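You operate a simulated robot arm through the tools that you are given. There is no shell and no other tool.

The job below is to be done with a simulated two-armed robot. You get a single attempt, and the scene is never put back.

Task
Refit the white tray on its scale, level the scale and zero it.
Fine: the display tells each foot knob's notches (an eighth turn; + is clockwise).

It is judged by the outcome, as a careful person would: the job done as asked, and still so three seconds after it is handed in. It fails if anything else is knocked over, pushed out of place, dropped, spilled or broken.

Robot
Two 7-joint arms with fingered hands on one trunk that stands fixed in place. Base frame: the origin is at the foot of the trunk, x ahead of it, y to its left, z up. Units: mm, degrees, N and s.
The left shoulder is at [70, 145, 1087], the right one opposite. With the tool pointing down near the work surface each hand reaches from about 180 to 740 mm from the base axis, measured 20 degrees to its own side. Payload 3.5 kg a hand.
Tool frame (each hand has its own): the origin (TCP) lies between the finger pads and is the grasp point; the fingertips stand 25 mm ahead of it; z points along the fingers, y is the line along which they close. The gripper opens to 88 mm; its body begins 29 mm behind the TCP. The gripper is a hand of 4 fingers: y runs from the thumb to the fingers, the wrist lies at [-13, -97, -162] in the tool frame, and closing takes about 1.5 s.
Orientation is that of the tool frame in the base frame, as [roll, pitch, yaw] about the fixed x, y, z axes, in that order (R = Rz(yaw) Ry(pitch) Rx(roll)). With the fingers straight down and the wrist toward the robot, the tool's x, y and z point along [0, 1, 0], [1, 0, 0] and [0, 0, -1] of the base frame.

Tools
- The arms move only by the tool step_arm. It takes "left_series", "right_series" or both (then of equal length, played together; a hand with none holds still); each is text: rows parted by semicolons, each of 7 numbers parted by spaces: the shift along the base's x, y, z in cm, then the turn, a rotation vector about the base's x, y, z in degrees, then the opening, from 0 (shut) to 1 (fully open). In form: tx ty tz rx ry rz gripper; .... A call has 1 to 20 rows; each row is the pose to reach, as a shift and turn from the pose commanded when the call began. Rows are played at 5 a second. More than 50 mm and 8.6 degrees between two rows, or a gripper value outside its range, and nothing of the call is played. A pose out of reach is approached as far as the arm can. The call stops where the force on the tool passes 40 N (or 10 N more than at its start, if that is more) or the arm is blocked; 0.2 s more then pass. The fingers move at their own pace (about 45 mm/s each) and stop on an object; they squeeze with about 30 N. The grip force told is the motor's: it shows also when the fingers shut on nothing. Time passes only in rows, and 0.2 s behind the last, so rows that repeat a pose let the fingers close. It gives the time, the measured TCP pose, the force on the tool (base axes), the opening and the grip force at its end, in the units of the frame above (readings bear some noise), with the torque about the TCP (base axes, N m) and any sound that the robot's microphone picked up.
- Cameras (640 x 400 px; columns grow to the right, rows downward): "scene" is now at [119, 28.4, 1380.9]; the picture's right is [0.38, -0.92, 0.00], its down [-0.72, -0.30, -0.62] and it looks along [0.57, 0.24, -0.78] (base axes); focal length 324 px, centre (320, 200). "left" rides on the left gripper at [-64, -83, -98] in its tool frame; the picture's right is [-0.62, -0.37, 0.69], its down [0.71, -0.63, 0.30] and it looks along [0.32, 0.68, 0.65] (tool axes); focal length 265 px, centre (320, 200). "right" rides on the right gripper at [64, -83, -98] in its tool frame; the picture's right is [-0.62, 0.37, -0.69], its down [-0.71, -0.63, 0.30] and it looks along [-0.32, 0.68, 0.65] (tool axes); focal length 265 px, centre (320, 200). There is no depth. A picture from a camera that has moved, and an enlarged one, comes with that camera's place and axes in the base frame and with its lens.
- capture(camera): a new picture of that camera. It takes no simulated time.
- slide_trunk(by): slides the trunk up (or, below 0, down) by that many mm; the arms and the scene camera ride with it, the base frame stays. It gives what a move gives, with no picture.
- preshape(shape, hand): the hand has 4 fingers and takes this shape, open, in about a second: jaw (thumb against the fingers, like two jaws); tri (thumb and two fingers); tip (a fingertip pinch); poke (one finger out to press); point (the index stretched); flat (the hand flat); cup (the hand cupped); fist (a fist). The gripper value then closes the fingers along that shape, each until it touches; the sizes above hold for jaw. It gives what a move gives, with no picture.
- turn_head(pan, tilt): turns the head with the scene camera to pan (to the left, within 86 degrees either way) and tilt (down, from -29 to 69), counted from straight ahead of the robot. It gives what a move gives.
- close_up(camera, box): a new picture of the part [left, top, right, bottom] of that camera's present view, enlarged. It takes no simulated time.
- sign_off(): hands the job in; it is judged then, once.

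Places have to be worked out from the pictures, the camera data and where the tool is seen. Open the grippers and draw the arms clear of the work before you hand the job in, unless the task says otherwise.

The tools are called after ">>>" by a JSON object that holds its "name" and its "arguments". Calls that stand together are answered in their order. step_arm: Moves the arms, as the interface text tells. Its arguments: {"type":"object","properties":{"left_series":{"type":"string"},"right_series":{"type":"string"}},"required":[]} The other tools are called the same way: slide_trunk (by) moves the trunk up or down; preshape (shape, hand) gives the hand a shape; turn_head (pan, tilt) turns the head that bears the scene camera; capture (camera) takes a picture; close_up (camera, box) takes an enlarged picture of a part of a camera's view; sign_off () hands the job in.

At the start:

```text
t: 0.0
left_tcp_pos: [360.4, 447.0, 1073.9]
left_tool_rot: [180.0, 0.0, 90.0]
left_ft_force: [-0.1, 0.4, 0.6]
left_torque: [0.01, -0.01, 0.0]
left_grip_width: 87.7
left_gripper_force: 0.1
left_shape: jaw
right_tcp_pos: [537.3, 15.0, 1046.7]
right_tool_rot: [-179.9, 0.1, 89.9]
right_ft_force: [0.0, -0.5, 0.0]
right_torque: [0.0, -0.03, 0.04]
right_grip_width: 87.9
right_gripper_force: 0.1
right_shape: jaw
trunk travel left (down, up): [-650.0, 190.0]
head pan, tilt (commanded): [22.4, 51.6]
```

scene: 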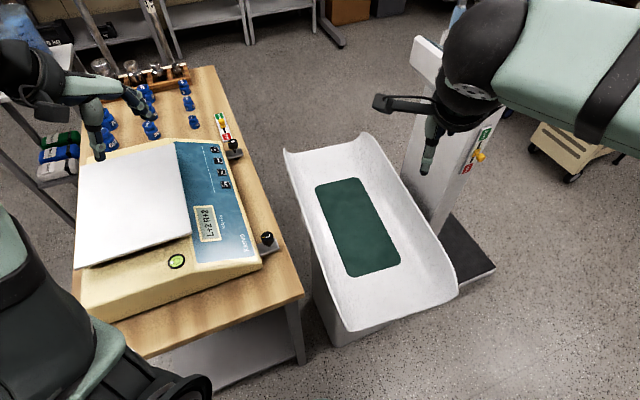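
right: 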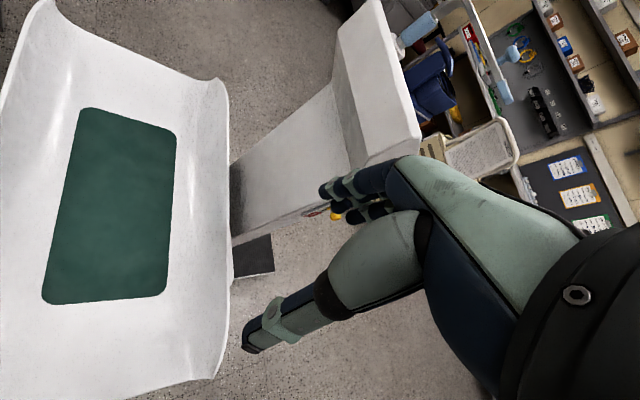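
left: 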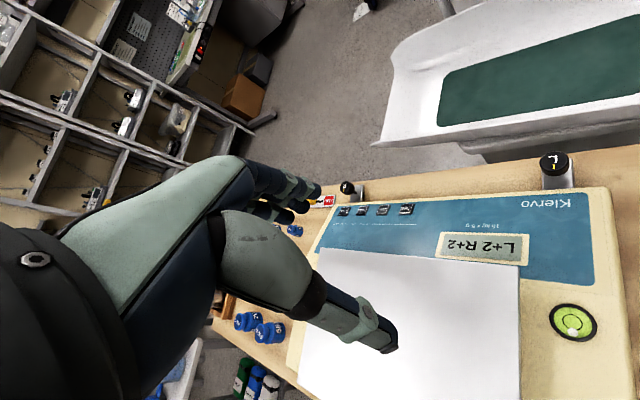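

I start by looking closely at the scale, its tray, the display and the knobs before moving anything.

>>> {"name": "close_up", "arguments": {"camera": "scene", "box": [60, 120, 300, 330]}}

>>> {"name": "close_up", "arguments": {"camera": "left", "box": [280, 130, 640, 400]}}

>>> {"name": "close_up", "arguments": {"camera": "scene", "box": [170, 110, 290, 270]}}

```text
1.90 times, centred on (180, 225) of scene
camera zoom: at [119.0, 28.4, 1380.9], right [0.38, -0.92, 0.0], down [-0.72, -0.3, -0.62], along [0.57, 0.24, -0.78], focal length 618 px, centre (587, 152)
```

zoom: 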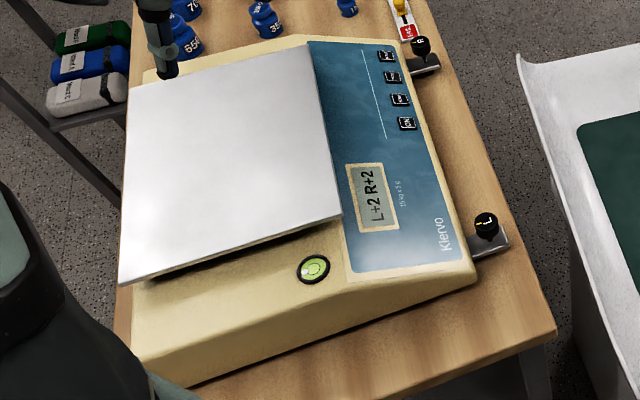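

```text
1.48 times, centred on (460, 265) of left
camera zoom: at [277.6, 382.4, 1172.2], right [-0.37, -0.62, -0.69], down [-0.63, 0.71, -0.3], along [0.68, 0.32, -0.65], focal length 393 px, centre (113, 104)
```

zoom: 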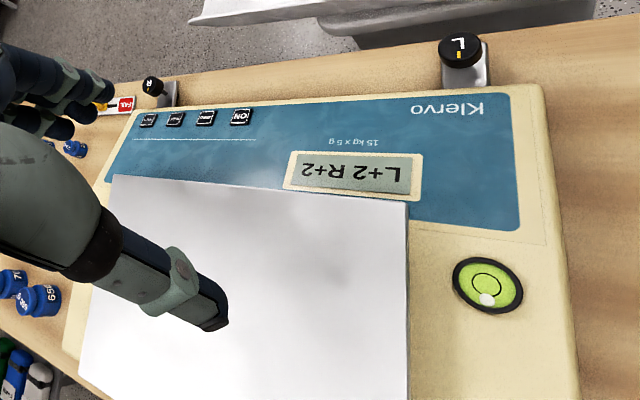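

```text
2.50 times, centred on (230, 190) of scene
camera zoom: at [119.0, 28.4, 1380.9], right [0.38, -0.92, 0.0], down [-0.72, -0.3, -0.62], along [0.57, 0.24, -0.78], focal length 811 px, centre (545, 225)
```

zoom: 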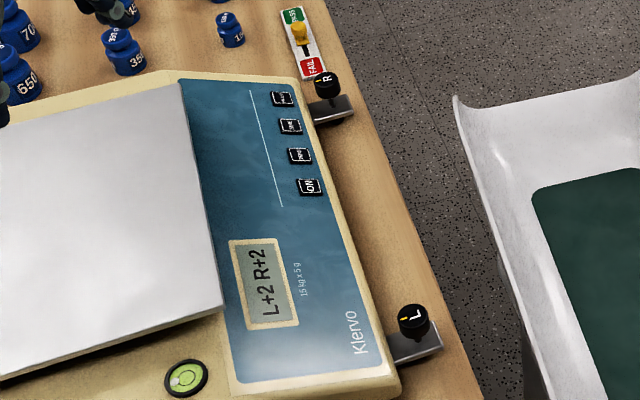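

The display reads L+2 R+2, the bubble sits off-centre, and the tray looks tilted and off its seat. I zoom further to read the keys, the bubble, the tray edges and the knob pointers.

>>> {"name": "close_up", "arguments": {"camera": "scene", "box": [195, 140, 245, 195]}}

>>> {"name": "close_up", "arguments": {"camera": "scene", "box": [70, 220, 200, 320]}}

>>> {"name": "close_up", "arguments": {"camera": "left", "box": [320, 140, 480, 260]}}

>>> {"name": "close_up", "arguments": {"camera": "left", "box": [520, 140, 640, 360]}}

>>> {"name": "close_up", "arguments": {"camera": "scene", "box": [200, 100, 290, 260]}}

>>> {"name": "close_up", "arguments": {"camera": "scene", "box": [70, 50, 260, 180]}}

```text
7.27 times, centred on (220, 168) of scene
camera zoom: at [119.0, 28.4, 1380.9], right [0.38, -0.92, 0.0], down [-0.72, -0.3, -0.62], along [0.57, 0.24, -0.78], focal length 2359 px, centre (1047, 436)
```

zoom: 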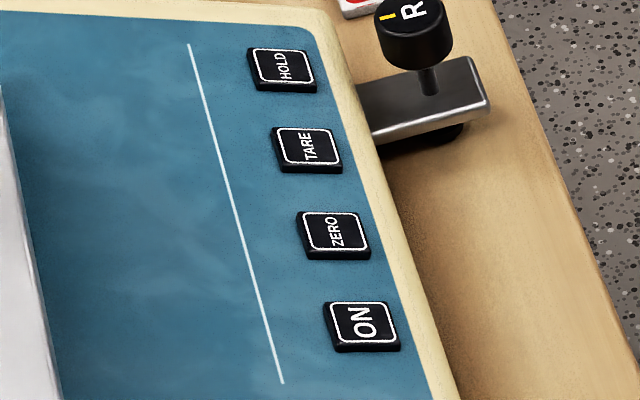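

```text
4.00 times, centred on (135, 270) of scene
camera zoom: at [119.0, 28.4, 1380.9], right [0.38, -0.92, 0.0], down [-0.72, -0.3, -0.62], along [0.57, 0.24, -0.78], focal length 1298 px, centre (1060, -80)
```

zoom: 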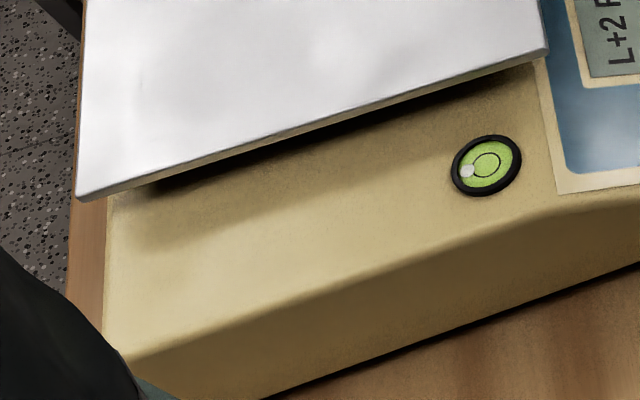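

```text
3.33 times, centred on (400, 200) of left
camera zoom: at [277.6, 382.4, 1172.2], right [-0.37, -0.62, -0.69], down [-0.63, 0.71, -0.3], along [0.68, 0.32, -0.65], focal length 885 px, centre (53, 200)
```

zoom: 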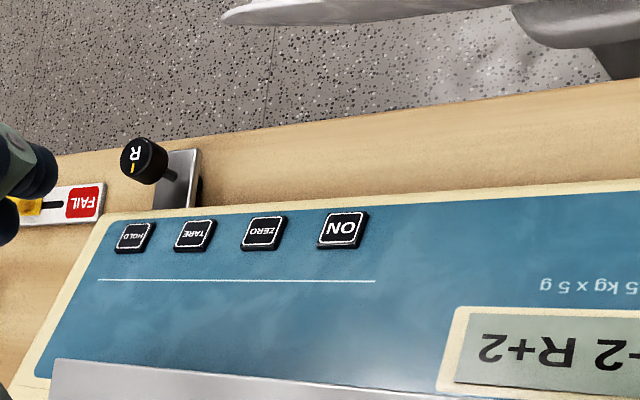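

```text
1.82 times, centred on (580, 250) of left
camera zoom: at [277.6, 382.4, 1172.2], right [-0.37, -0.62, -0.69], down [-0.63, 0.71, -0.3], along [0.68, 0.32, -0.65], focal length 483 px, centre (-153, 109)
```

zoom: 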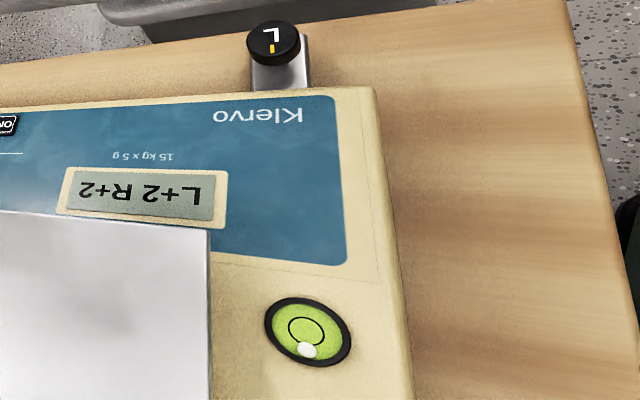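

```text
2.50 times, centred on (245, 180) of scene
camera zoom: at [119.0, 28.4, 1380.9], right [0.38, -0.92, 0.0], down [-0.72, -0.3, -0.62], along [0.57, 0.24, -0.78], focal length 811 px, centre (508, 250)
```

zoom: 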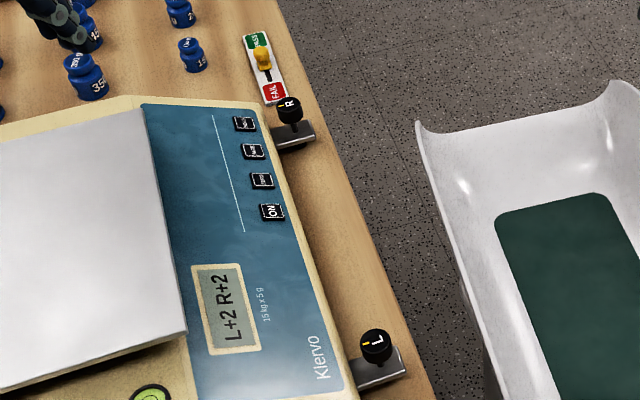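

```text
3.08 times, centred on (165, 115) of scene
camera zoom: at [119.0, 28.4, 1380.9], right [0.38, -0.92, 0.0], down [-0.72, -0.3, -0.62], along [0.57, 0.24, -0.78], focal length 998 px, centre (797, 462)
```

zoom: 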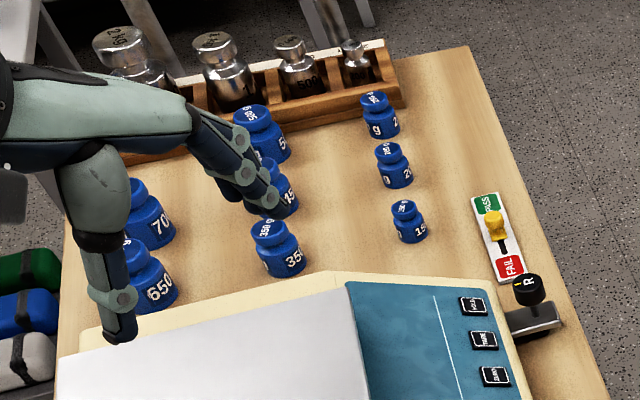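

From the two views I triangulate: L knob top near (420, 275, 780), R knob top near (653, 507, 777), so the scale is turned 45° with its front facing (+x, −y). The tray's front-left corner seems higher than its right one, so I move the left hand back and left to get an open view of the tray.

>>> {"name": "step_arm", "arguments": {"left_series": "-3 3 0 0 0 0 1; -6 6 0 0 0 0 1; -9 9 0 0 0 0 1; -12 12 0 0 0 0 1; -15 15 0 0 0 0 1"}}

>>> {"name": "capture", "arguments": {"camera": "scene"}}

>>> {"name": "capture", "arguments": {"camera": "left"}}

```text
t: 1.2
left_tcp_pos: [208.4, 599.8, 1072.3]
left_tool_rot: [179.9, 0.2, 90.0]
left_ft_force: [-0.5, -0.4, -0.5]
left_torque: [0.03, 0.02, -0.03]
left_grip_width: 87.8
left_gripper_force: 0.0
left_shape: jaw
right_tcp_pos: [537.0, 15.8, 1047.6]
right_tool_rot: [179.9, 0.1, 90.0]
right_ft_force: [-1.1, 0.2, -0.3]
right_torque: [0.0, 0.03, 0.04]
right_grip_width: 87.6
right_gripper_force: 0.1
right_shape: jaw
trunk travel left (down, up): [-650.0, 190.0]
head pan, tilt (commanded): [22.4, 51.6]
```

```text
taken
camera scene: at [118.1, 30.5, 1380.9], right [0.38, -0.92, 0.0], down [-0.72, -0.3, -0.62], along [0.57, 0.24, -0.78], focal length 324 px, centre (320, 200)
```

scene: 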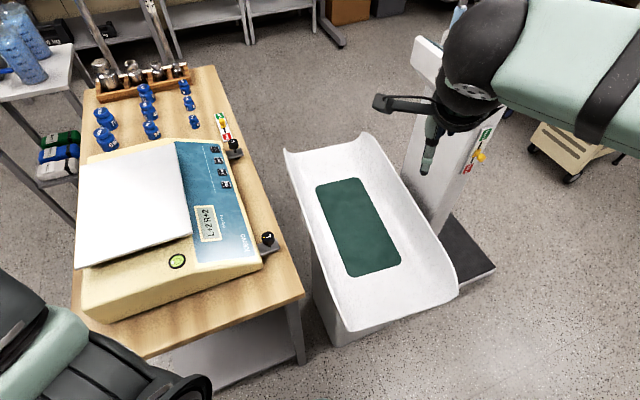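

```text
taken
camera left: at [125.8, 534.9, 1170.6], right [-0.37, -0.62, -0.69], down [-0.63, 0.71, -0.31], along [0.68, 0.32, -0.65], focal length 265 px, centre (320, 200)
```

left: 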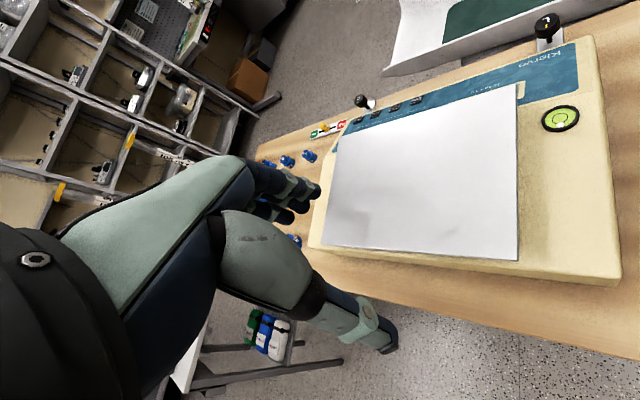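

The left view now shows the whole tray and scale. I enlarge the tray edges and body corners to measure how it sits.

>>> {"name": "close_up", "arguments": {"camera": "left", "box": [300, 60, 640, 300]}}

>>> {"name": "close_up", "arguments": {"camera": "left", "box": [470, 60, 640, 300]}}

>>> {"name": "close_up", "arguments": {"camera": "left", "box": [300, 80, 480, 280]}}

>>> {"name": "close_up", "arguments": {"camera": "scene", "box": [60, 120, 290, 330]}}

```text
1.67 times, centred on (470, 180) of left
camera zoom: at [125.8, 534.9, 1170.6], right [-0.37, -0.62, -0.69], down [-0.63, 0.71, -0.31], along [0.68, 0.32, -0.65], focal length 442 px, centre (70, 233)
```

zoom: 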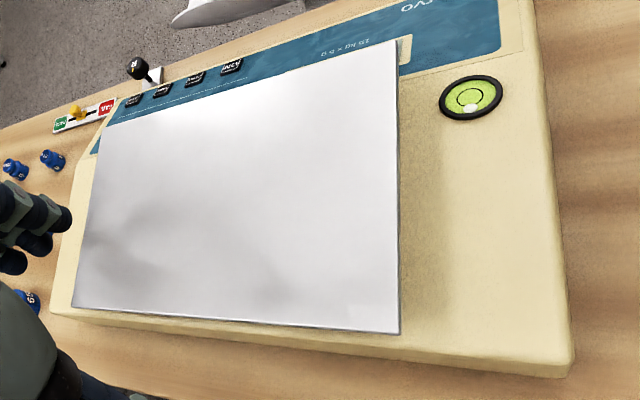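

```text
1.67 times, centred on (555, 180) of left
camera zoom: at [125.8, 534.9, 1170.6], right [-0.37, -0.62, -0.69], down [-0.63, 0.71, -0.31], along [0.68, 0.32, -0.65], focal length 442 px, centre (-72, 233)
```

zoom: 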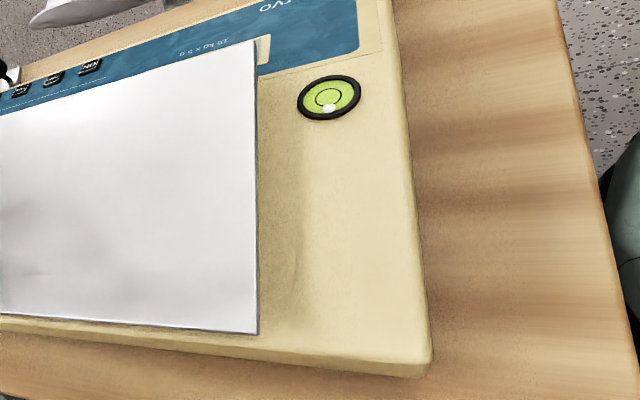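

```text
2.00 times, centred on (390, 180) of left
camera zoom: at [125.8, 534.9, 1170.6], right [-0.37, -0.62, -0.69], down [-0.63, 0.71, -0.31], along [0.68, 0.32, -0.65], focal length 531 px, centre (180, 240)
```

zoom: 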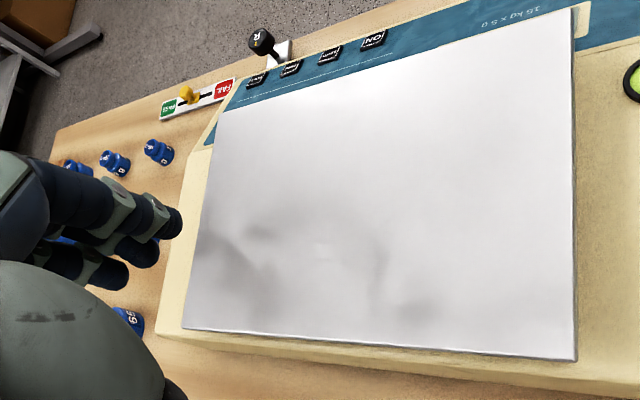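

```text
1.90 times, centred on (175, 225) of scene
camera zoom: at [118.1, 30.5, 1380.9], right [0.38, -0.92, 0.0], down [-0.72, -0.3, -0.62], along [0.57, 0.24, -0.78], focal length 618 px, centre (596, 152)
```

zoom: 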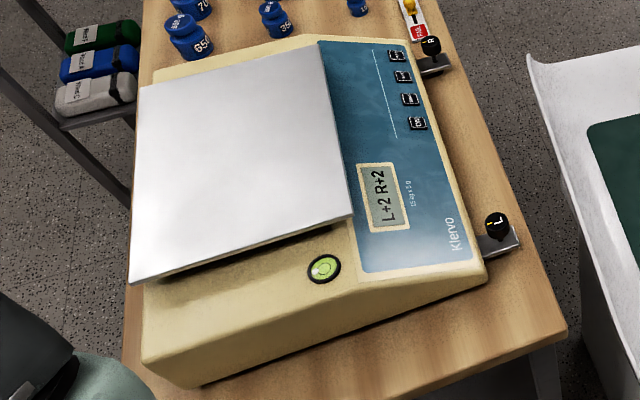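

Triangulating both views: tray top is about 278 × 208 mm, level near z 843, spanning just above the body top (about 816). I can't see what it rests on, so I bring the right hand round near the front-left corner to look under it from low down.

>>> {"name": "step_arm", "arguments": {"right_series": "-1.2 1.9 0 0 0 8.2 1; -2.5 3.8 0 0 0 16.4 1; -3.7 5.6 0 0 0 24.6 1; -4.9 7.5 0 0 0 32.8 1; -6.2 9.4 0 0 0 41 1; -7.4 11.3 0 0 0 49.2 1; -8.7 13.2 0 0 0 57.4 1; -9.9 15 0 0 0 65.6 1; -11.1 16.9 0 0 0 73.8 1; -12.4 18.8 0 0 0 82 1; -13.6 20.7 0 0 0 90.2 1; -14.8 22.5 0 0 0 98.4 1; -16.1 24.4 0 0 0 106.6 1; -17.3 26.3 0 0 0 115 1"}}

>>> {"name": "capture", "arguments": {"camera": "scene"}}

>>> {"name": "capture", "arguments": {"camera": "right"}}

```text
t: 4.2
left_tcp_pos: [210.5, 598.8, 1072.2]
left_tool_rot: [-180.0, 0.2, 90.0]
left_ft_force: [0.1, -0.1, 0.4]
left_torque: [0.01, 0.01, 0.02]
left_grip_width: 87.6
left_gripper_force: 0.0
left_shape: jaw
right_tcp_pos: [377.8, 258.8, 1059.2]
right_tool_rot: [178.3, 0.3, -157.2]
right_ft_force: [0.1, 0.4, 0.8]
right_torque: [0.01, -0.02, -0.01]
right_grip_width: 87.8
right_gripper_force: 0.1
right_shape: jaw
right hand out of reach, approached as far as the arm can: row 14
trunk travel left (down, up): [-650.0, 190.0]
head pan, tilt (commanded): [22.4, 51.6]
```

```text
taken
camera scene: at [119.3, 30.0, 1380.8], right [0.38, -0.92, 0.0], down [-0.72, -0.3, -0.62], along [0.57, 0.24, -0.78], focal length 324 px, centre (320, 200)
```

scene: 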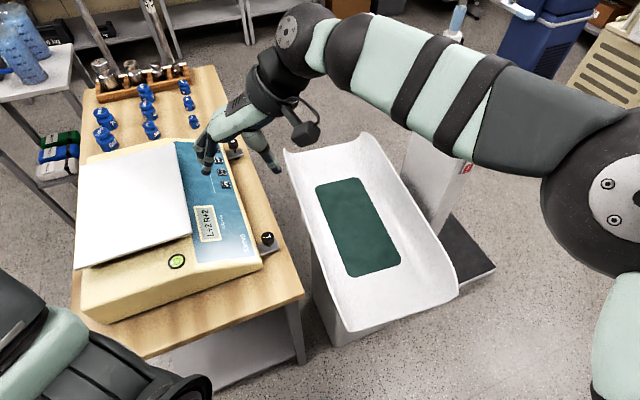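

```text
taken
camera right: at [350.9, 153.1, 1154.8], right [0.43, 0.56, 0.71], down [0.9, -0.29, -0.32], along [0.03, 0.77, -0.63], focal length 265 px, centre (320, 200)
```

right: 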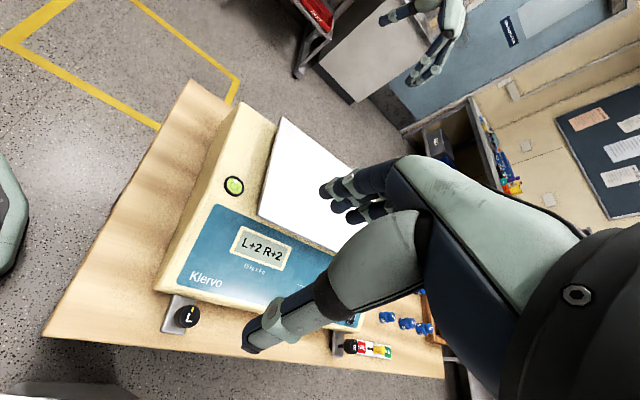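

The right wrist is near its yaw limit, so I back the yaw off a little and lower the hand for a flatter look under the tray.

>>> {"name": "step_arm", "arguments": {"right_series": "0 0 0 0 0 -8 1; 0 0 -3 0 0 -16 1; -1 -1 -7 0 0 -24 1; -2 -2 -11 0 0 -30 1"}}

>>> {"name": "capture", "arguments": {"camera": "right"}}

```text
t: 5.2
left_tcp_pos: [210.2, 598.0, 1073.0]
left_tool_rot: [-180.0, 0.1, 90.0]
left_ft_force: [-0.5, 0.3, -0.5]
left_torque: [-0.02, 0.01, 0.01]
left_grip_width: 87.6
left_gripper_force: 0.0
left_shape: jaw
right_tcp_pos: [359.5, 238.8, 944.6]
right_tool_rot: [177.6, -3.1, 171.6]
right_ft_force: [0.8, -0.4, -0.2]
right_torque: [-0.01, 0.03, -0.01]
right_grip_width: 87.7
right_gripper_force: 0.0
right_shape: jaw
trunk travel left (down, up): [-650.0, 190.0]
head pan, tilt (commanded): [22.4, 51.6]
```

```text
taken
camera right: at [287.5, 159.8, 1042.5], right [0.7, 0.24, 0.67], down [0.6, -0.71, -0.37], along [0.39, 0.66, -0.64], focal length 265 px, centre (320, 200)
```

right: 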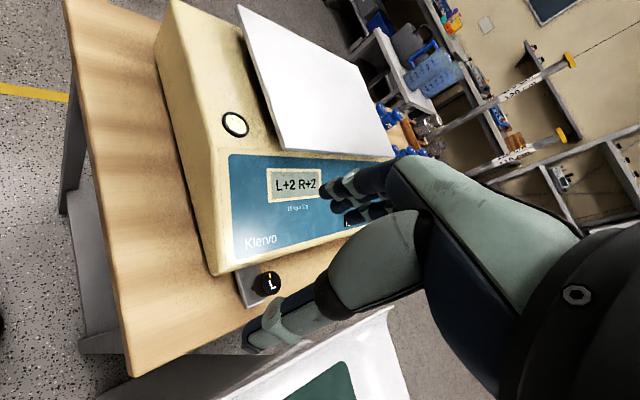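

The yaw is now comfortable; I pitch the hand up about 30° and lower it a bit to see beneath the tray's left edge.

>>> {"name": "step_arm", "arguments": {"right_series": "0 0 -1.5 6.3 -4.1 0 1; 0 0 -3 12.6 -8.2 0 1; 0 0 -4.5 18.9 -12.2 0 1; 0 0 -5.5 25.2 -16.3 0 1"}}

>>> {"name": "capture", "arguments": {"camera": "right"}}

```text
t: 6.2
left_tcp_pos: [209.5, 597.4, 1074.5]
left_tool_rot: [-180.0, 0.0, 90.1]
left_ft_force: [0.5, -0.2, -0.6]
left_torque: [0.03, 0.02, 0.0]
left_grip_width: 87.3
left_gripper_force: 0.1
left_shape: jaw
right_tcp_pos: [346.4, 246.7, 889.2]
right_tool_rot: [152.1, 13.4, 170.6]
right_ft_force: [-0.5, 0.7, 0.3]
right_torque: [0.01, 0.03, -0.01]
right_grip_width: 87.3
right_gripper_force: 0.2
right_shape: jaw
trunk travel left (down, up): [-650.0, 190.0]
head pan, tilt (commanded): [22.4, 51.6]
```

```text
taken
camera right: at [253.3, 140.6, 919.7], right [0.42, -0.07, 0.91], down [0.75, -0.54, -0.38], along [0.52, 0.84, -0.18], focal length 265 px, centre (320, 200)
```

right: 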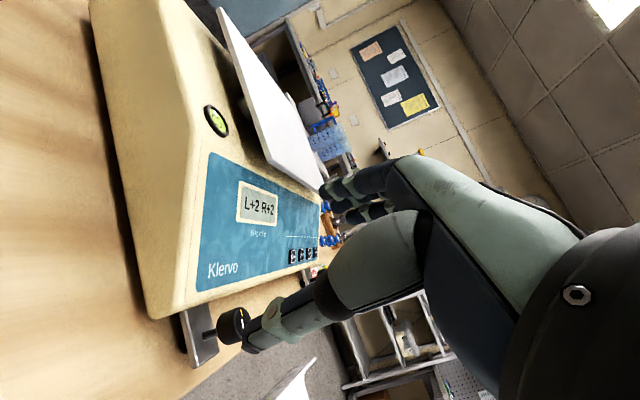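

>>> {"name": "close_up", "arguments": {"camera": "right", "box": [170, 0, 350, 200]}}

>>> {"name": "close_up", "arguments": {"camera": "right", "box": [200, 0, 290, 60]}}

>>> {"name": "close_up", "arguments": {"camera": "right", "box": [160, 280, 300, 400]}}

```text
2.00 times, centred on (260, 100) of right
camera zoom: at [253.3, 140.6, 919.7], right [0.42, -0.07, 0.91], down [0.75, -0.54, -0.38], along [0.52, 0.84, -0.18], focal length 531 px, centre (440, 400)
```

zoom: 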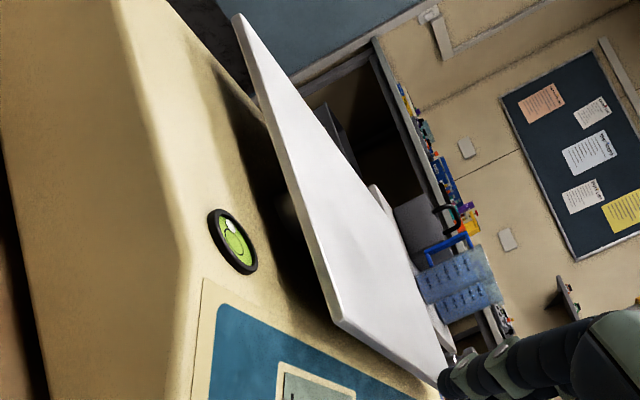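

```text
6.67 times, centred on (245, 30) of right
camera zoom: at [253.3, 140.6, 919.7], right [0.42, -0.07, 0.91], down [0.75, -0.54, -0.38], along [0.52, 0.84, -0.18], focal length 1769 px, centre (820, 1333)
```

zoom: 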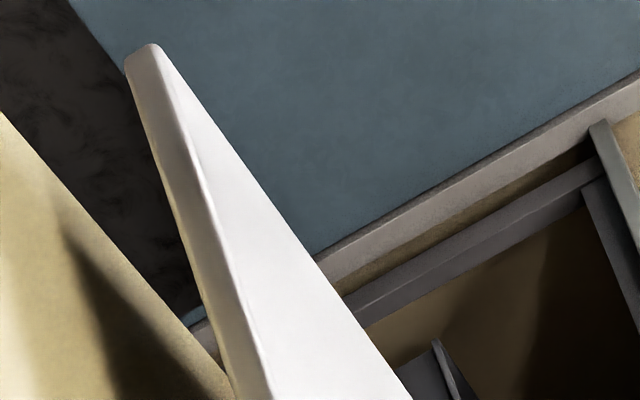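

```text
3.33 times, centred on (230, 340) of right
camera zoom: at [253.3, 140.6, 919.7], right [0.42, -0.07, 0.91], down [0.75, -0.54, -0.38], along [0.52, 0.84, -0.18], focal length 885 px, centre (620, -267)
```

zoom: 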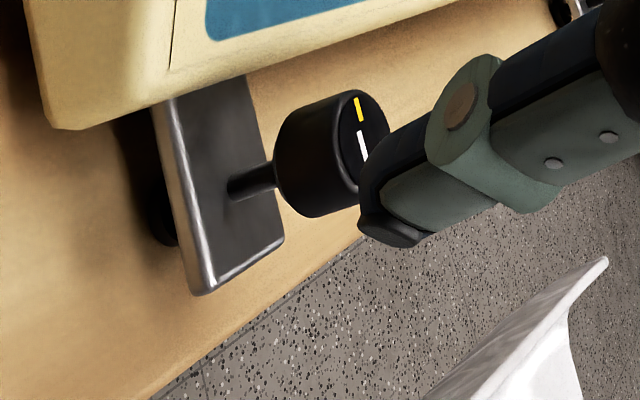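

The tray stands about 20 mm clear of the body top, and something pale shows in the shadow beneath. I pitch up another 30° so the camera sinks to about tray height and looks straight under.

>>> {"name": "step_arm", "arguments": {"right_series": "0 0 0 6.3 -4.1 0 1; 0 0 0 12.6 -8.2 0 1; 0 0 0 18.9 -12.2 0 1; 0 0 0 25.2 -16.3 0 1"}}

>>> {"name": "capture", "arguments": {"camera": "right"}}

>>> {"name": "close_up", "arguments": {"camera": "right", "box": [100, 0, 320, 200]}}

```text
t: 7.2
left_tcp_pos: [212.0, 597.9, 1073.9]
left_tool_rot: [179.9, 0.0, 90.0]
left_ft_force: [-0.7, -0.2, 0.3]
left_torque: [-0.03, 0.01, 0.01]
left_grip_width: 87.6
left_gripper_force: 0.1
left_shape: jaw
right_tcp_pos: [338.8, 248.6, 882.6]
right_tool_rot: [123.2, 24.0, 161.8]
right_ft_force: [-0.2, -0.3, -0.2]
right_torque: [-0.03, 0.0, 0.02]
right_grip_width: 88.0
right_gripper_force: 0.0
right_shape: jaw
trunk travel left (down, up): [-650.0, 190.0]
head pan, tilt (commanded): [22.4, 51.6]
```

```text
taken
camera right: at [249.3, 142.4, 840.9], right [0.16, -0.45, 0.88], down [0.86, -0.38, -0.35], along [0.49, 0.81, 0.33], focal length 265 px, centre (320, 200)
```

right: 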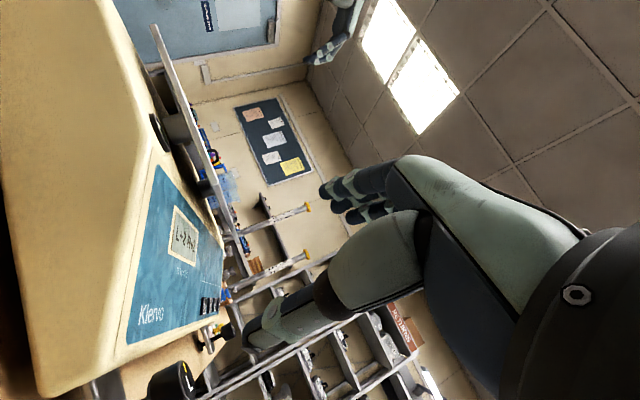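

```text
2.00 times, centred on (210, 100) of right
camera zoom: at [249.3, 142.4, 840.9], right [0.16, -0.45, 0.88], down [0.86, -0.38, -0.35], along [0.49, 0.81, 0.33], focal length 531 px, centre (540, 400)
```

zoom: 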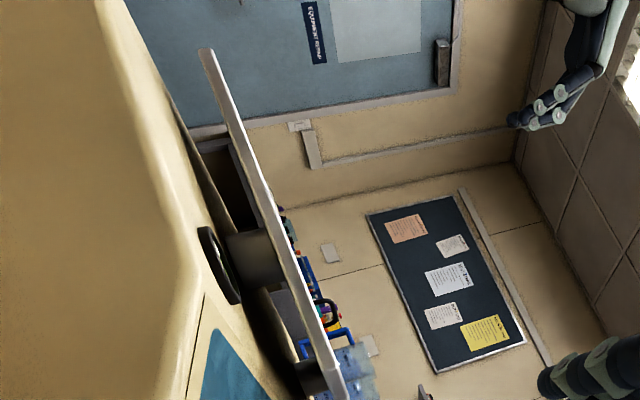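

Now I see grey round supports under the tray; I enlarge this part.

>>> {"name": "close_up", "arguments": {"camera": "right", "box": [140, 70, 240, 220]}}

>>> {"name": "close_up", "arguments": {"camera": "right", "box": [140, 15, 200, 90]}}

>>> {"name": "close_up", "arguments": {"camera": "right", "box": [140, 90, 200, 150]}}

>>> {"name": "close_up", "arguments": {"camera": "right", "box": [170, 150, 250, 230]}}

```text
2.67 times, centred on (190, 145) of right
camera zoom: at [249.3, 142.4, 840.9], right [0.16, -0.45, 0.88], down [0.86, -0.38, -0.35], along [0.49, 0.81, 0.33], focal length 708 px, centre (667, 347)
```

zoom: 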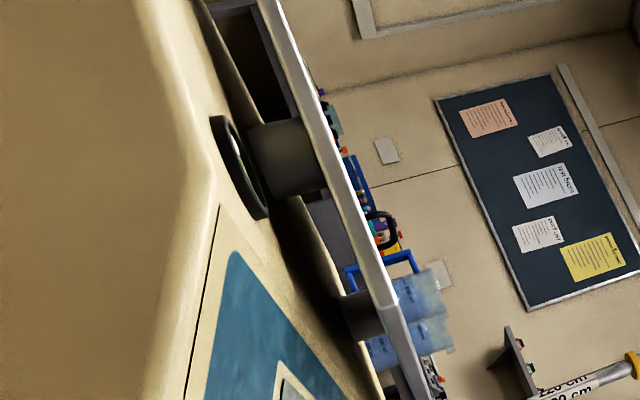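

```text
5.33 times, centred on (170, 52) of right
camera zoom: at [249.3, 142.4, 840.9], right [0.16, -0.45, 0.88], down [0.86, -0.38, -0.35], along [0.49, 0.81, 0.33], focal length 1416 px, centre (1120, 987)
```

zoom: 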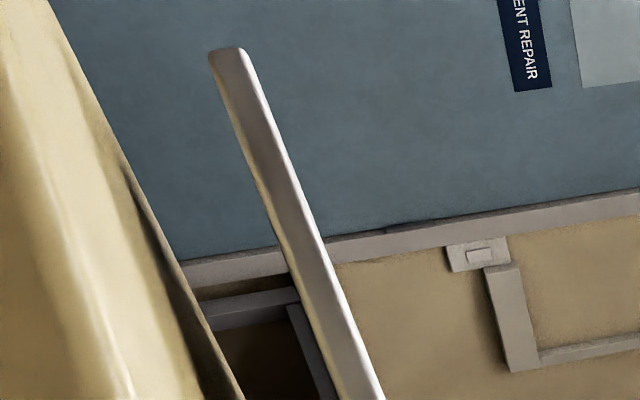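

```text
6.67 times, centred on (170, 120) of right
camera zoom: at [249.3, 142.4, 840.9], right [0.16, -0.45, 0.88], down [0.86, -0.38, -0.35], along [0.49, 0.81, 0.33], focal length 1769 px, centre (1320, 733)
```

zoom: 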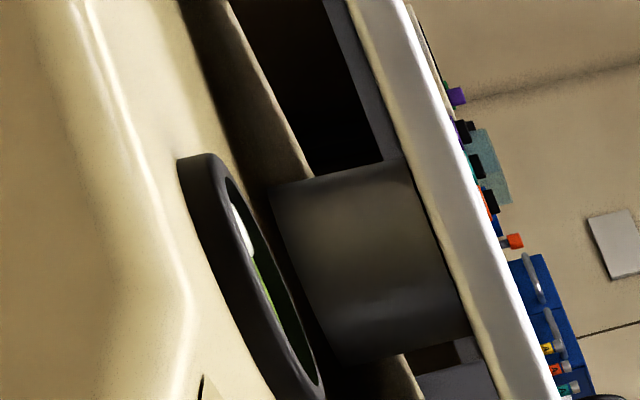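

```text
5.00 times, centred on (210, 190) of right
camera zoom: at [249.3, 142.4, 840.9], right [0.16, -0.45, 0.88], down [0.86, -0.38, -0.35], along [0.49, 0.81, 0.33], focal length 1327 px, centre (870, 250)
```

zoom: 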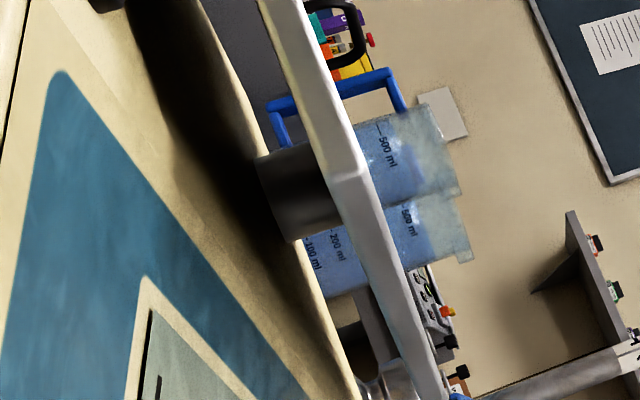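

Two grey round posts (about e = ±100 mm from tray centre) hold the tray about 18 mm above the body. I swing the right hand round to the front side to look at the posts from a second angle and see whether they belong to the tray or the body.

>>> {"name": "step_arm", "arguments": {"right_series": "4 0.5 0.3 0 0 6 1; 8 1 0.5 0 0 12 1; 12 2 0.5 0 0 18 1; 15.5 3 0.5 0 0 24 1; 18.4 4 0.5 0 0 30 1"}}

>>> {"name": "capture", "arguments": {"camera": "right"}}

```text
t: 8.4
left_tcp_pos: [209.1, 596.6, 1073.7]
left_tool_rot: [-180.0, 0.1, 90.0]
left_ft_force: [0.8, 0.4, 0.1]
left_torque: [0.0, -0.03, 0.03]
left_grip_width: 87.6
left_gripper_force: 0.0
left_shape: jaw
right_tcp_pos: [506.6, 287.4, 885.5]
right_tool_rot: [128.8, 27.8, -174.9]
right_ft_force: [0.2, 0.1, -0.1]
right_torque: [0.01, -0.02, 0.03]
right_grip_width: 87.8
right_gripper_force: 0.1
right_shape: jaw
right hand out of reach, approached as far as the arm can: row 4, 5
trunk travel left (down, up): [-650.0, 190.0]
head pan, tilt (commanded): [22.4, 51.6]
```

```text
taken
camera right: at [462.0, 153.7, 851.5], right [0.24, -0.29, 0.93], down [0.96, -0.07, -0.27], along [0.14, 0.95, 0.26], focal length 265 px, centre (320, 200)
```

right: 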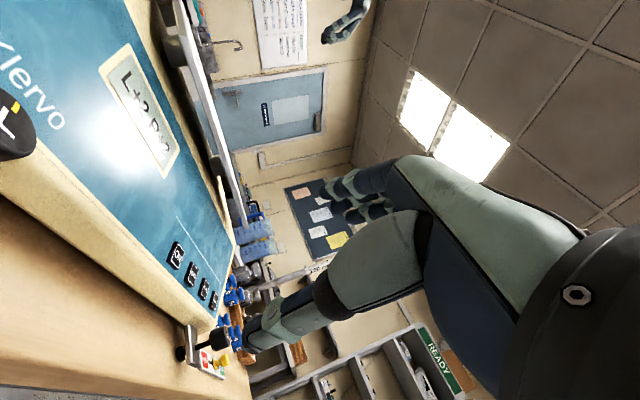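

>>> {"name": "close_up", "arguments": {"camera": "right", "box": [130, 0, 260, 130]}}

>>> {"name": "close_up", "arguments": {"camera": "right", "box": [170, 100, 260, 210]}}

>>> {"name": "close_up", "arguments": {"camera": "right", "box": [140, 0, 200, 60]}}

>>> {"name": "close_up", "arguments": {"camera": "right", "box": [160, 220, 260, 380]}}

```text
3.08 times, centred on (195, 65) of right
camera zoom: at [462.0, 153.7, 851.5], right [0.24, -0.29, 0.93], down [0.96, -0.07, -0.27], along [0.14, 0.95, 0.26], focal length 817 px, centre (705, 615)
```

zoom: 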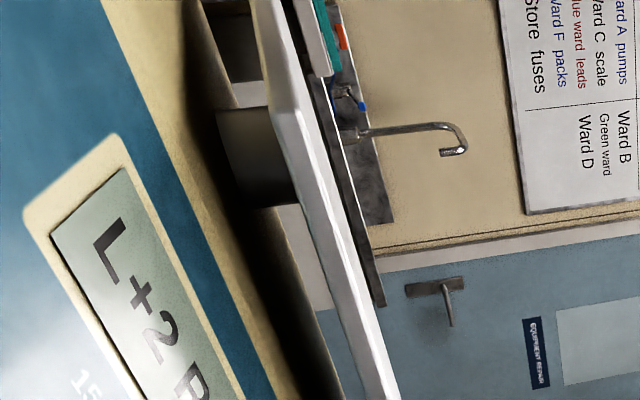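

```text
3.64 times, centred on (215, 155) of right
camera zoom: at [462.0, 153.7, 851.5], right [0.24, -0.29, 0.93], down [0.96, -0.07, -0.27], along [0.14, 0.95, 0.26], focal length 965 px, centre (702, 364)
```

zoom: 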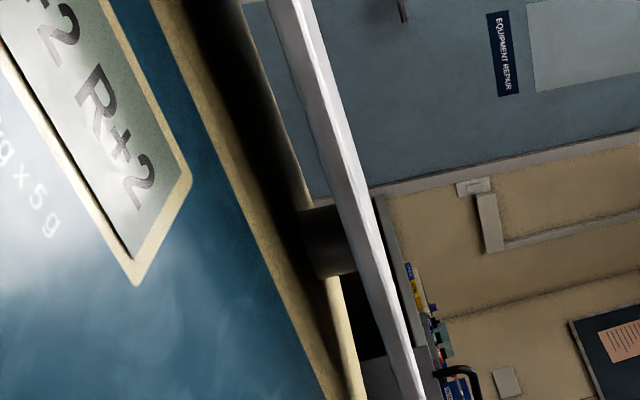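

```text
6.67 times, centred on (170, 30) of right
camera zoom: at [462.0, 153.7, 851.5], right [0.24, -0.29, 0.93], down [0.96, -0.07, -0.27], along [0.14, 0.95, 0.26], focal length 1769 px, centre (1320, 1333)
```

zoom: 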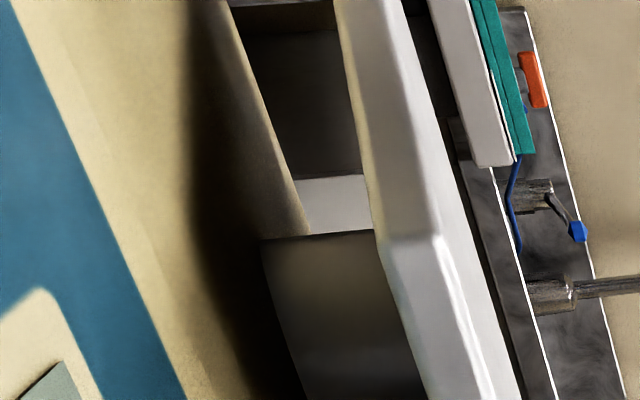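

```text
2.50 times, centred on (210, 300) of right
camera zoom: at [462.0, 153.7, 851.5], right [0.24, -0.29, 0.93], down [0.96, -0.07, -0.27], along [0.14, 0.95, 0.26], focal length 664 px, centre (595, -50)
```

zoom: 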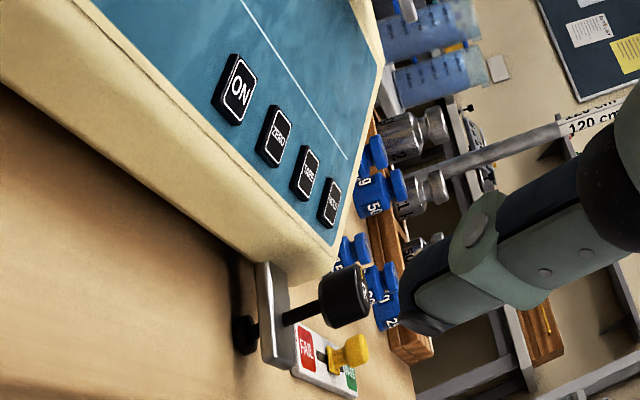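

Both posts triangulate to about e 568 and 741 at f −138, right under the tray's middle, so I need to know whether there's anything else about the tray. I look around with the head for other trays or parts.

>>> {"name": "turn_head", "arguments": {"pan": -20, "tilt": 45}}

>>> {"name": "capture", "arguments": {"camera": "scene"}}

>>> {"name": "turn_head", "arguments": {"pan": 60, "tilt": 40}}

>>> {"name": "capture", "arguments": {"camera": "scene"}}

>>> {"name": "turn_head", "arguments": {"pan": 10, "tilt": 10}}

>>> {"name": "capture", "arguments": {"camera": "scene"}}

>>> {"name": "turn_head", "arguments": {"pan": 38, "tilt": 45}}

>>> {"name": "capture", "arguments": {"camera": "scene"}}

```text
t: 9.5
left_tcp_pos: [210.3, 597.8, 1074.5]
left_tool_rot: [179.9, 0.0, 90.0]
left_ft_force: [-0.1, 0.1, 0.0]
left_torque: [0.02, -0.01, 0.01]
left_grip_width: 87.6
left_gripper_force: 0.1
left_shape: jaw
right_tcp_pos: [506.5, 286.5, 886.9]
right_tool_rot: [128.8, 27.9, -174.8]
right_ft_force: [-0.9, -0.1, -0.4]
right_torque: [0.02, -0.01, 0.04]
right_grip_width: 87.8
right_gripper_force: 0.0
right_shape: jaw
trunk travel left (down, up): [-650.0, 190.0]
head pan, tilt (commanded): [-20.0, 45.0]
```

```text
taken
camera scene: at [125.7, -28.0, 1390.0], right [-0.34, -0.94, 0.0], down [-0.66, 0.24, -0.71], along [0.66, -0.24, -0.71], focal length 324 px, centre (320, 200)
```

scene: 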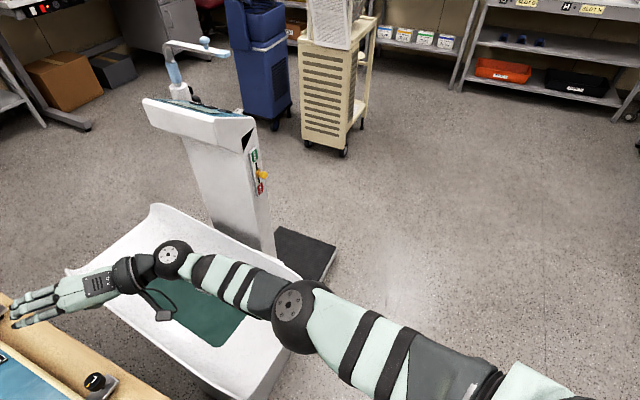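

```text
t: 11.0
left_tcp_pos: [211.2, 597.4, 1072.7]
left_tool_rot: [-180.0, 0.0, 89.9]
left_ft_force: [-0.3, -0.4, 0.2]
left_torque: [0.01, -0.03, -0.02]
left_grip_width: 87.6
left_gripper_force: 0.1
left_shape: jaw
right_tcp_pos: [505.6, 287.4, 886.2]
right_tool_rot: [128.8, 27.9, -174.8]
right_ft_force: [0.2, 0.3, 0.2]
right_torque: [0.0, -0.02, 0.04]
right_grip_width: 87.9
right_gripper_force: 0.0
right_shape: jaw
trunk travel left (down, up): [-650.0, 190.0]
head pan, tilt (commanded): [60.0, 40.0]
```

```text
taken
camera scene: at [91.8, 73.3, 1397.3], right [0.87, -0.5, 0.0], down [-0.32, -0.56, -0.77], along [0.38, 0.66, -0.64], focal length 324 px, centre (320, 200)
```

scene: 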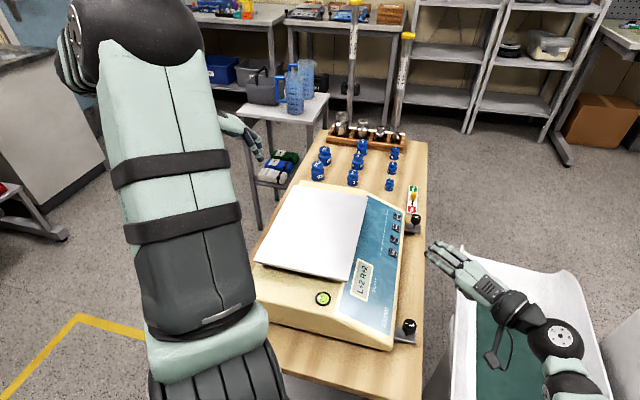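

```text
t: 12.2
left_tcp_pos: [210.4, 597.8, 1072.9]
left_tool_rot: [-179.9, 0.0, 89.9]
left_ft_force: [1.0, -0.1, 0.3]
left_torque: [-0.04, 0.01, -0.02]
left_grip_width: 87.6
left_gripper_force: 0.2
left_shape: jaw
right_tcp_pos: [506.1, 288.3, 885.6]
right_tool_rot: [128.8, 27.9, -174.8]
right_ft_force: [-0.5, 0.3, 0.6]
right_torque: [0.0, -0.02, 0.01]
right_grip_width: 87.8
right_gripper_force: 0.1
right_shape: jaw
trunk travel left (down, up): [-650.0, 190.0]
head pan, tilt (commanded): [10.0, 10.0]
```

```text
taken
camera scene: at [140.8, 16.0, 1444.9], right [0.17, -0.98, 0.0], down [-0.17, -0.03, -0.98], along [0.97, 0.17, -0.17], focal length 324 px, centre (320, 200)
```

scene: 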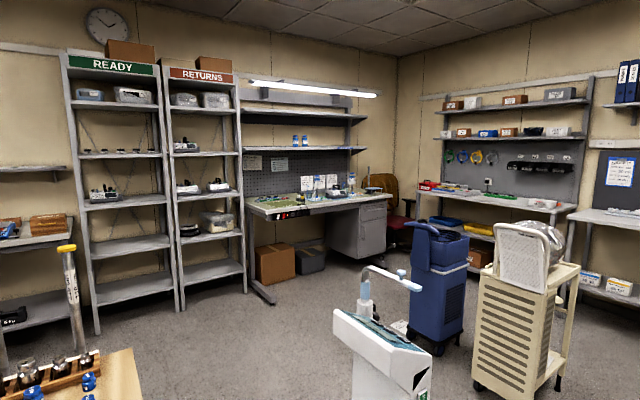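

```text
t: 13.2
left_tcp_pos: [210.4, 597.7, 1073.4]
left_tool_rot: [179.9, 0.0, 90.0]
left_ft_force: [-0.8, 1.0, 0.0]
left_torque: [0.02, -0.01, 0.03]
left_grip_width: 87.7
left_gripper_force: 0.0
left_shape: jaw
right_tcp_pos: [506.1, 285.8, 886.0]
right_tool_rot: [128.8, 27.9, -174.7]
right_ft_force: [0.3, 0.2, -0.5]
right_torque: [-0.02, 0.03, 0.0]
right_grip_width: 87.8
right_gripper_force: 0.0
right_shape: jaw
trunk travel left (down, up): [-650.0, 190.0]
head pan, tilt (commanded): [38.0, 45.0]
```

```text
taken
camera scene: at [113.4, 49.8, 1390.1], right [0.62, -0.79, 0.0], down [-0.56, -0.43, -0.71], along [0.56, 0.44, -0.71], focal length 324 px, centre (320, 200)
```

scene: 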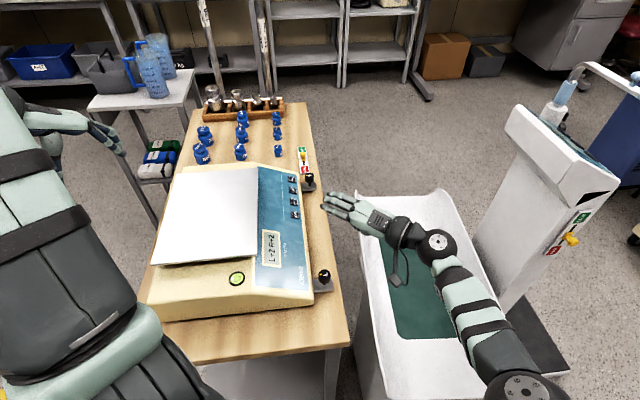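

No other loose tray is in sight, so the white plate on the Klervo is the one. I zoom in from this head angle to measure its skew against the body.

>>> {"name": "close_up", "arguments": {"camera": "scene", "box": [130, 140, 340, 330]}}

>>> {"name": "close_up", "arguments": {"camera": "scene", "box": [140, 210, 280, 320]}}

>>> {"name": "close_up", "arguments": {"camera": "scene", "box": [150, 150, 280, 250]}}

>>> {"name": "close_up", "arguments": {"camera": "scene", "box": [250, 160, 340, 300]}}

```text
2.11 times, centred on (235, 235) of scene
camera zoom: at [113.4, 49.8, 1390.1], right [0.62, -0.79, 0.0], down [-0.56, -0.43, -0.71], along [0.56, 0.44, -0.71], focal length 683 px, centre (499, 126)
```

zoom: 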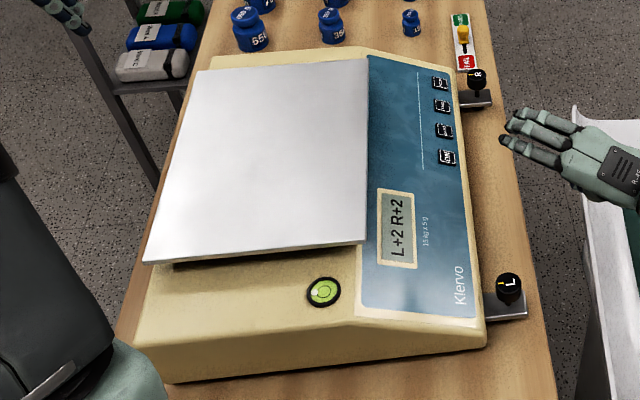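

```text
3.64 times, centred on (210, 265) of scene
camera zoom: at [113.4, 49.8, 1390.1], right [0.62, -0.79, 0.0], down [-0.56, -0.43, -0.71], along [0.56, 0.44, -0.71], focal length 1180 px, centre (720, -36)
```

zoom: 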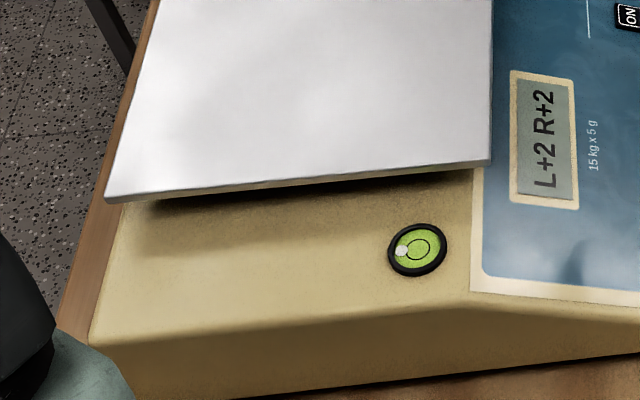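

```text
4.00 times, centred on (215, 200) of scene
camera zoom: at [113.4, 49.8, 1390.1], right [0.62, -0.79, 0.0], down [-0.56, -0.43, -0.71], along [0.56, 0.44, -0.71], focal length 1298 px, centre (740, 200)
```

zoom: 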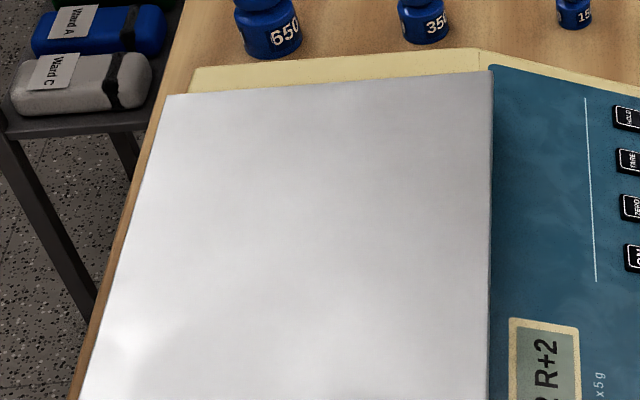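

```text
2.86 times, centred on (295, 230) of scene
camera zoom: at [113.4, 49.8, 1390.1], right [0.62, -0.79, 0.0], down [-0.56, -0.43, -0.71], along [0.56, 0.44, -0.71], focal length 927 px, centre (391, 114)
```

zoom: 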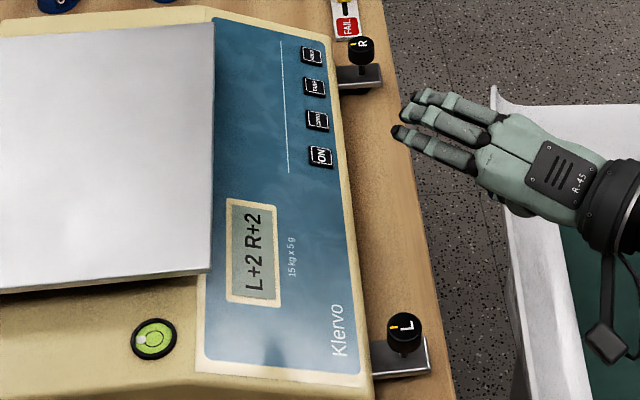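

The tray is square to the body and centred within a few mm, resting on two posts. I move the right camera back to the front-left and lower, to look up at the tray's underside and the post tops.

>>> {"name": "step_arm", "arguments": {"right_series": "-4 -1 0 0 0 -6 1; -8 -2 0 0 0 -12 1; -12 -3 0 0 0 -18 1; -16.7 -3.8 0 0 0 -23 1; -17 -4 -2 0 0 -23 1; -17 -4 -4 0 0 -23 1"}}

>>> {"name": "capture", "arguments": {"camera": "right"}}

>>> {"name": "close_up", "arguments": {"camera": "right", "box": [140, 0, 300, 130]}}

>>> {"name": "close_up", "arguments": {"camera": "right", "box": [160, 100, 320, 230]}}

```text
t: 14.6
left_tcp_pos: [209.1, 598.1, 1073.1]
left_tool_rot: [180.0, 0.0, 90.1]
left_ft_force: [-0.9, 0.0, 0.0]
left_torque: [0.02, 0.0, 0.05]
left_grip_width: 87.9
left_gripper_force: 0.1
left_shape: jaw
right_tcp_pos: [335.5, 245.8, 846.2]
right_tool_rot: [128.7, 27.8, 162.2]
right_ft_force: [-0.9, 0.1, 0.6]
right_torque: [0.02, 0.01, -0.03]
right_grip_width: 87.9
right_gripper_force: 0.0
right_shape: jaw
trunk travel left (down, up): [-650.0, 190.0]
head pan, tilt (commanded): [38.0, 45.0]
```

```text
taken
camera right: at [242.5, 140.5, 812.2], right [0.11, -0.36, 0.93], down [0.86, -0.44, -0.27], along [0.51, 0.82, 0.26], focal length 265 px, centre (320, 200)
```

right: 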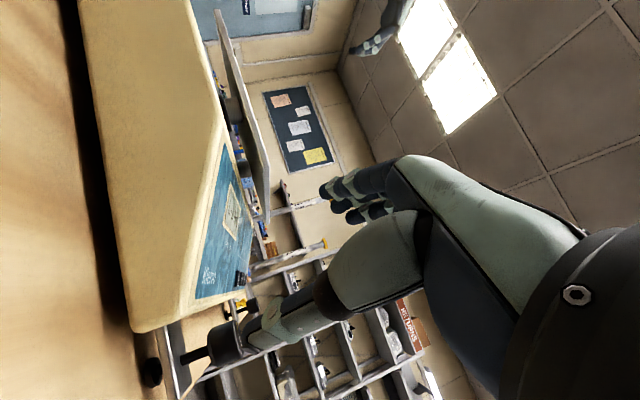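

```text
3.08 times, centred on (220, 65) of right
camera zoom: at [242.5, 140.5, 812.2], right [0.11, -0.36, 0.93], down [0.86, -0.44, -0.27], along [0.51, 0.82, 0.26], focal length 817 px, centre (628, 615)
```

zoom: 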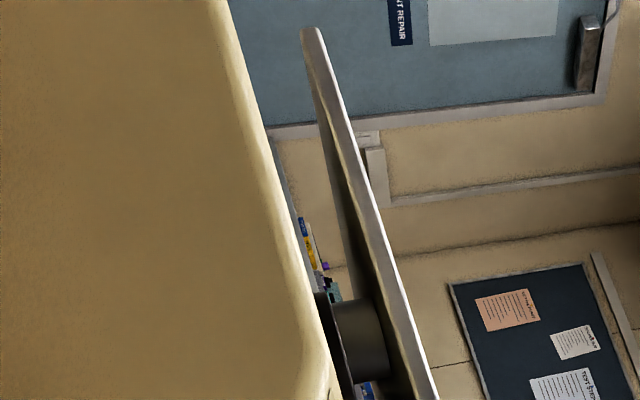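

```text
3.08 times, centred on (240, 165) of right
camera zoom: at [242.5, 140.5, 812.2], right [0.11, -0.36, 0.93], down [0.86, -0.44, -0.27], along [0.51, 0.82, 0.26], focal length 817 px, centre (566, 308)
```

zoom: 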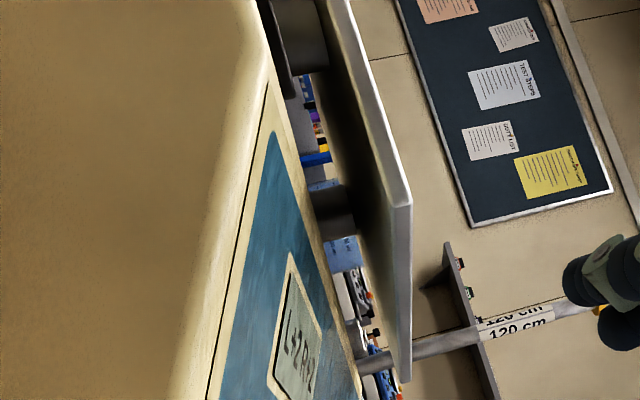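

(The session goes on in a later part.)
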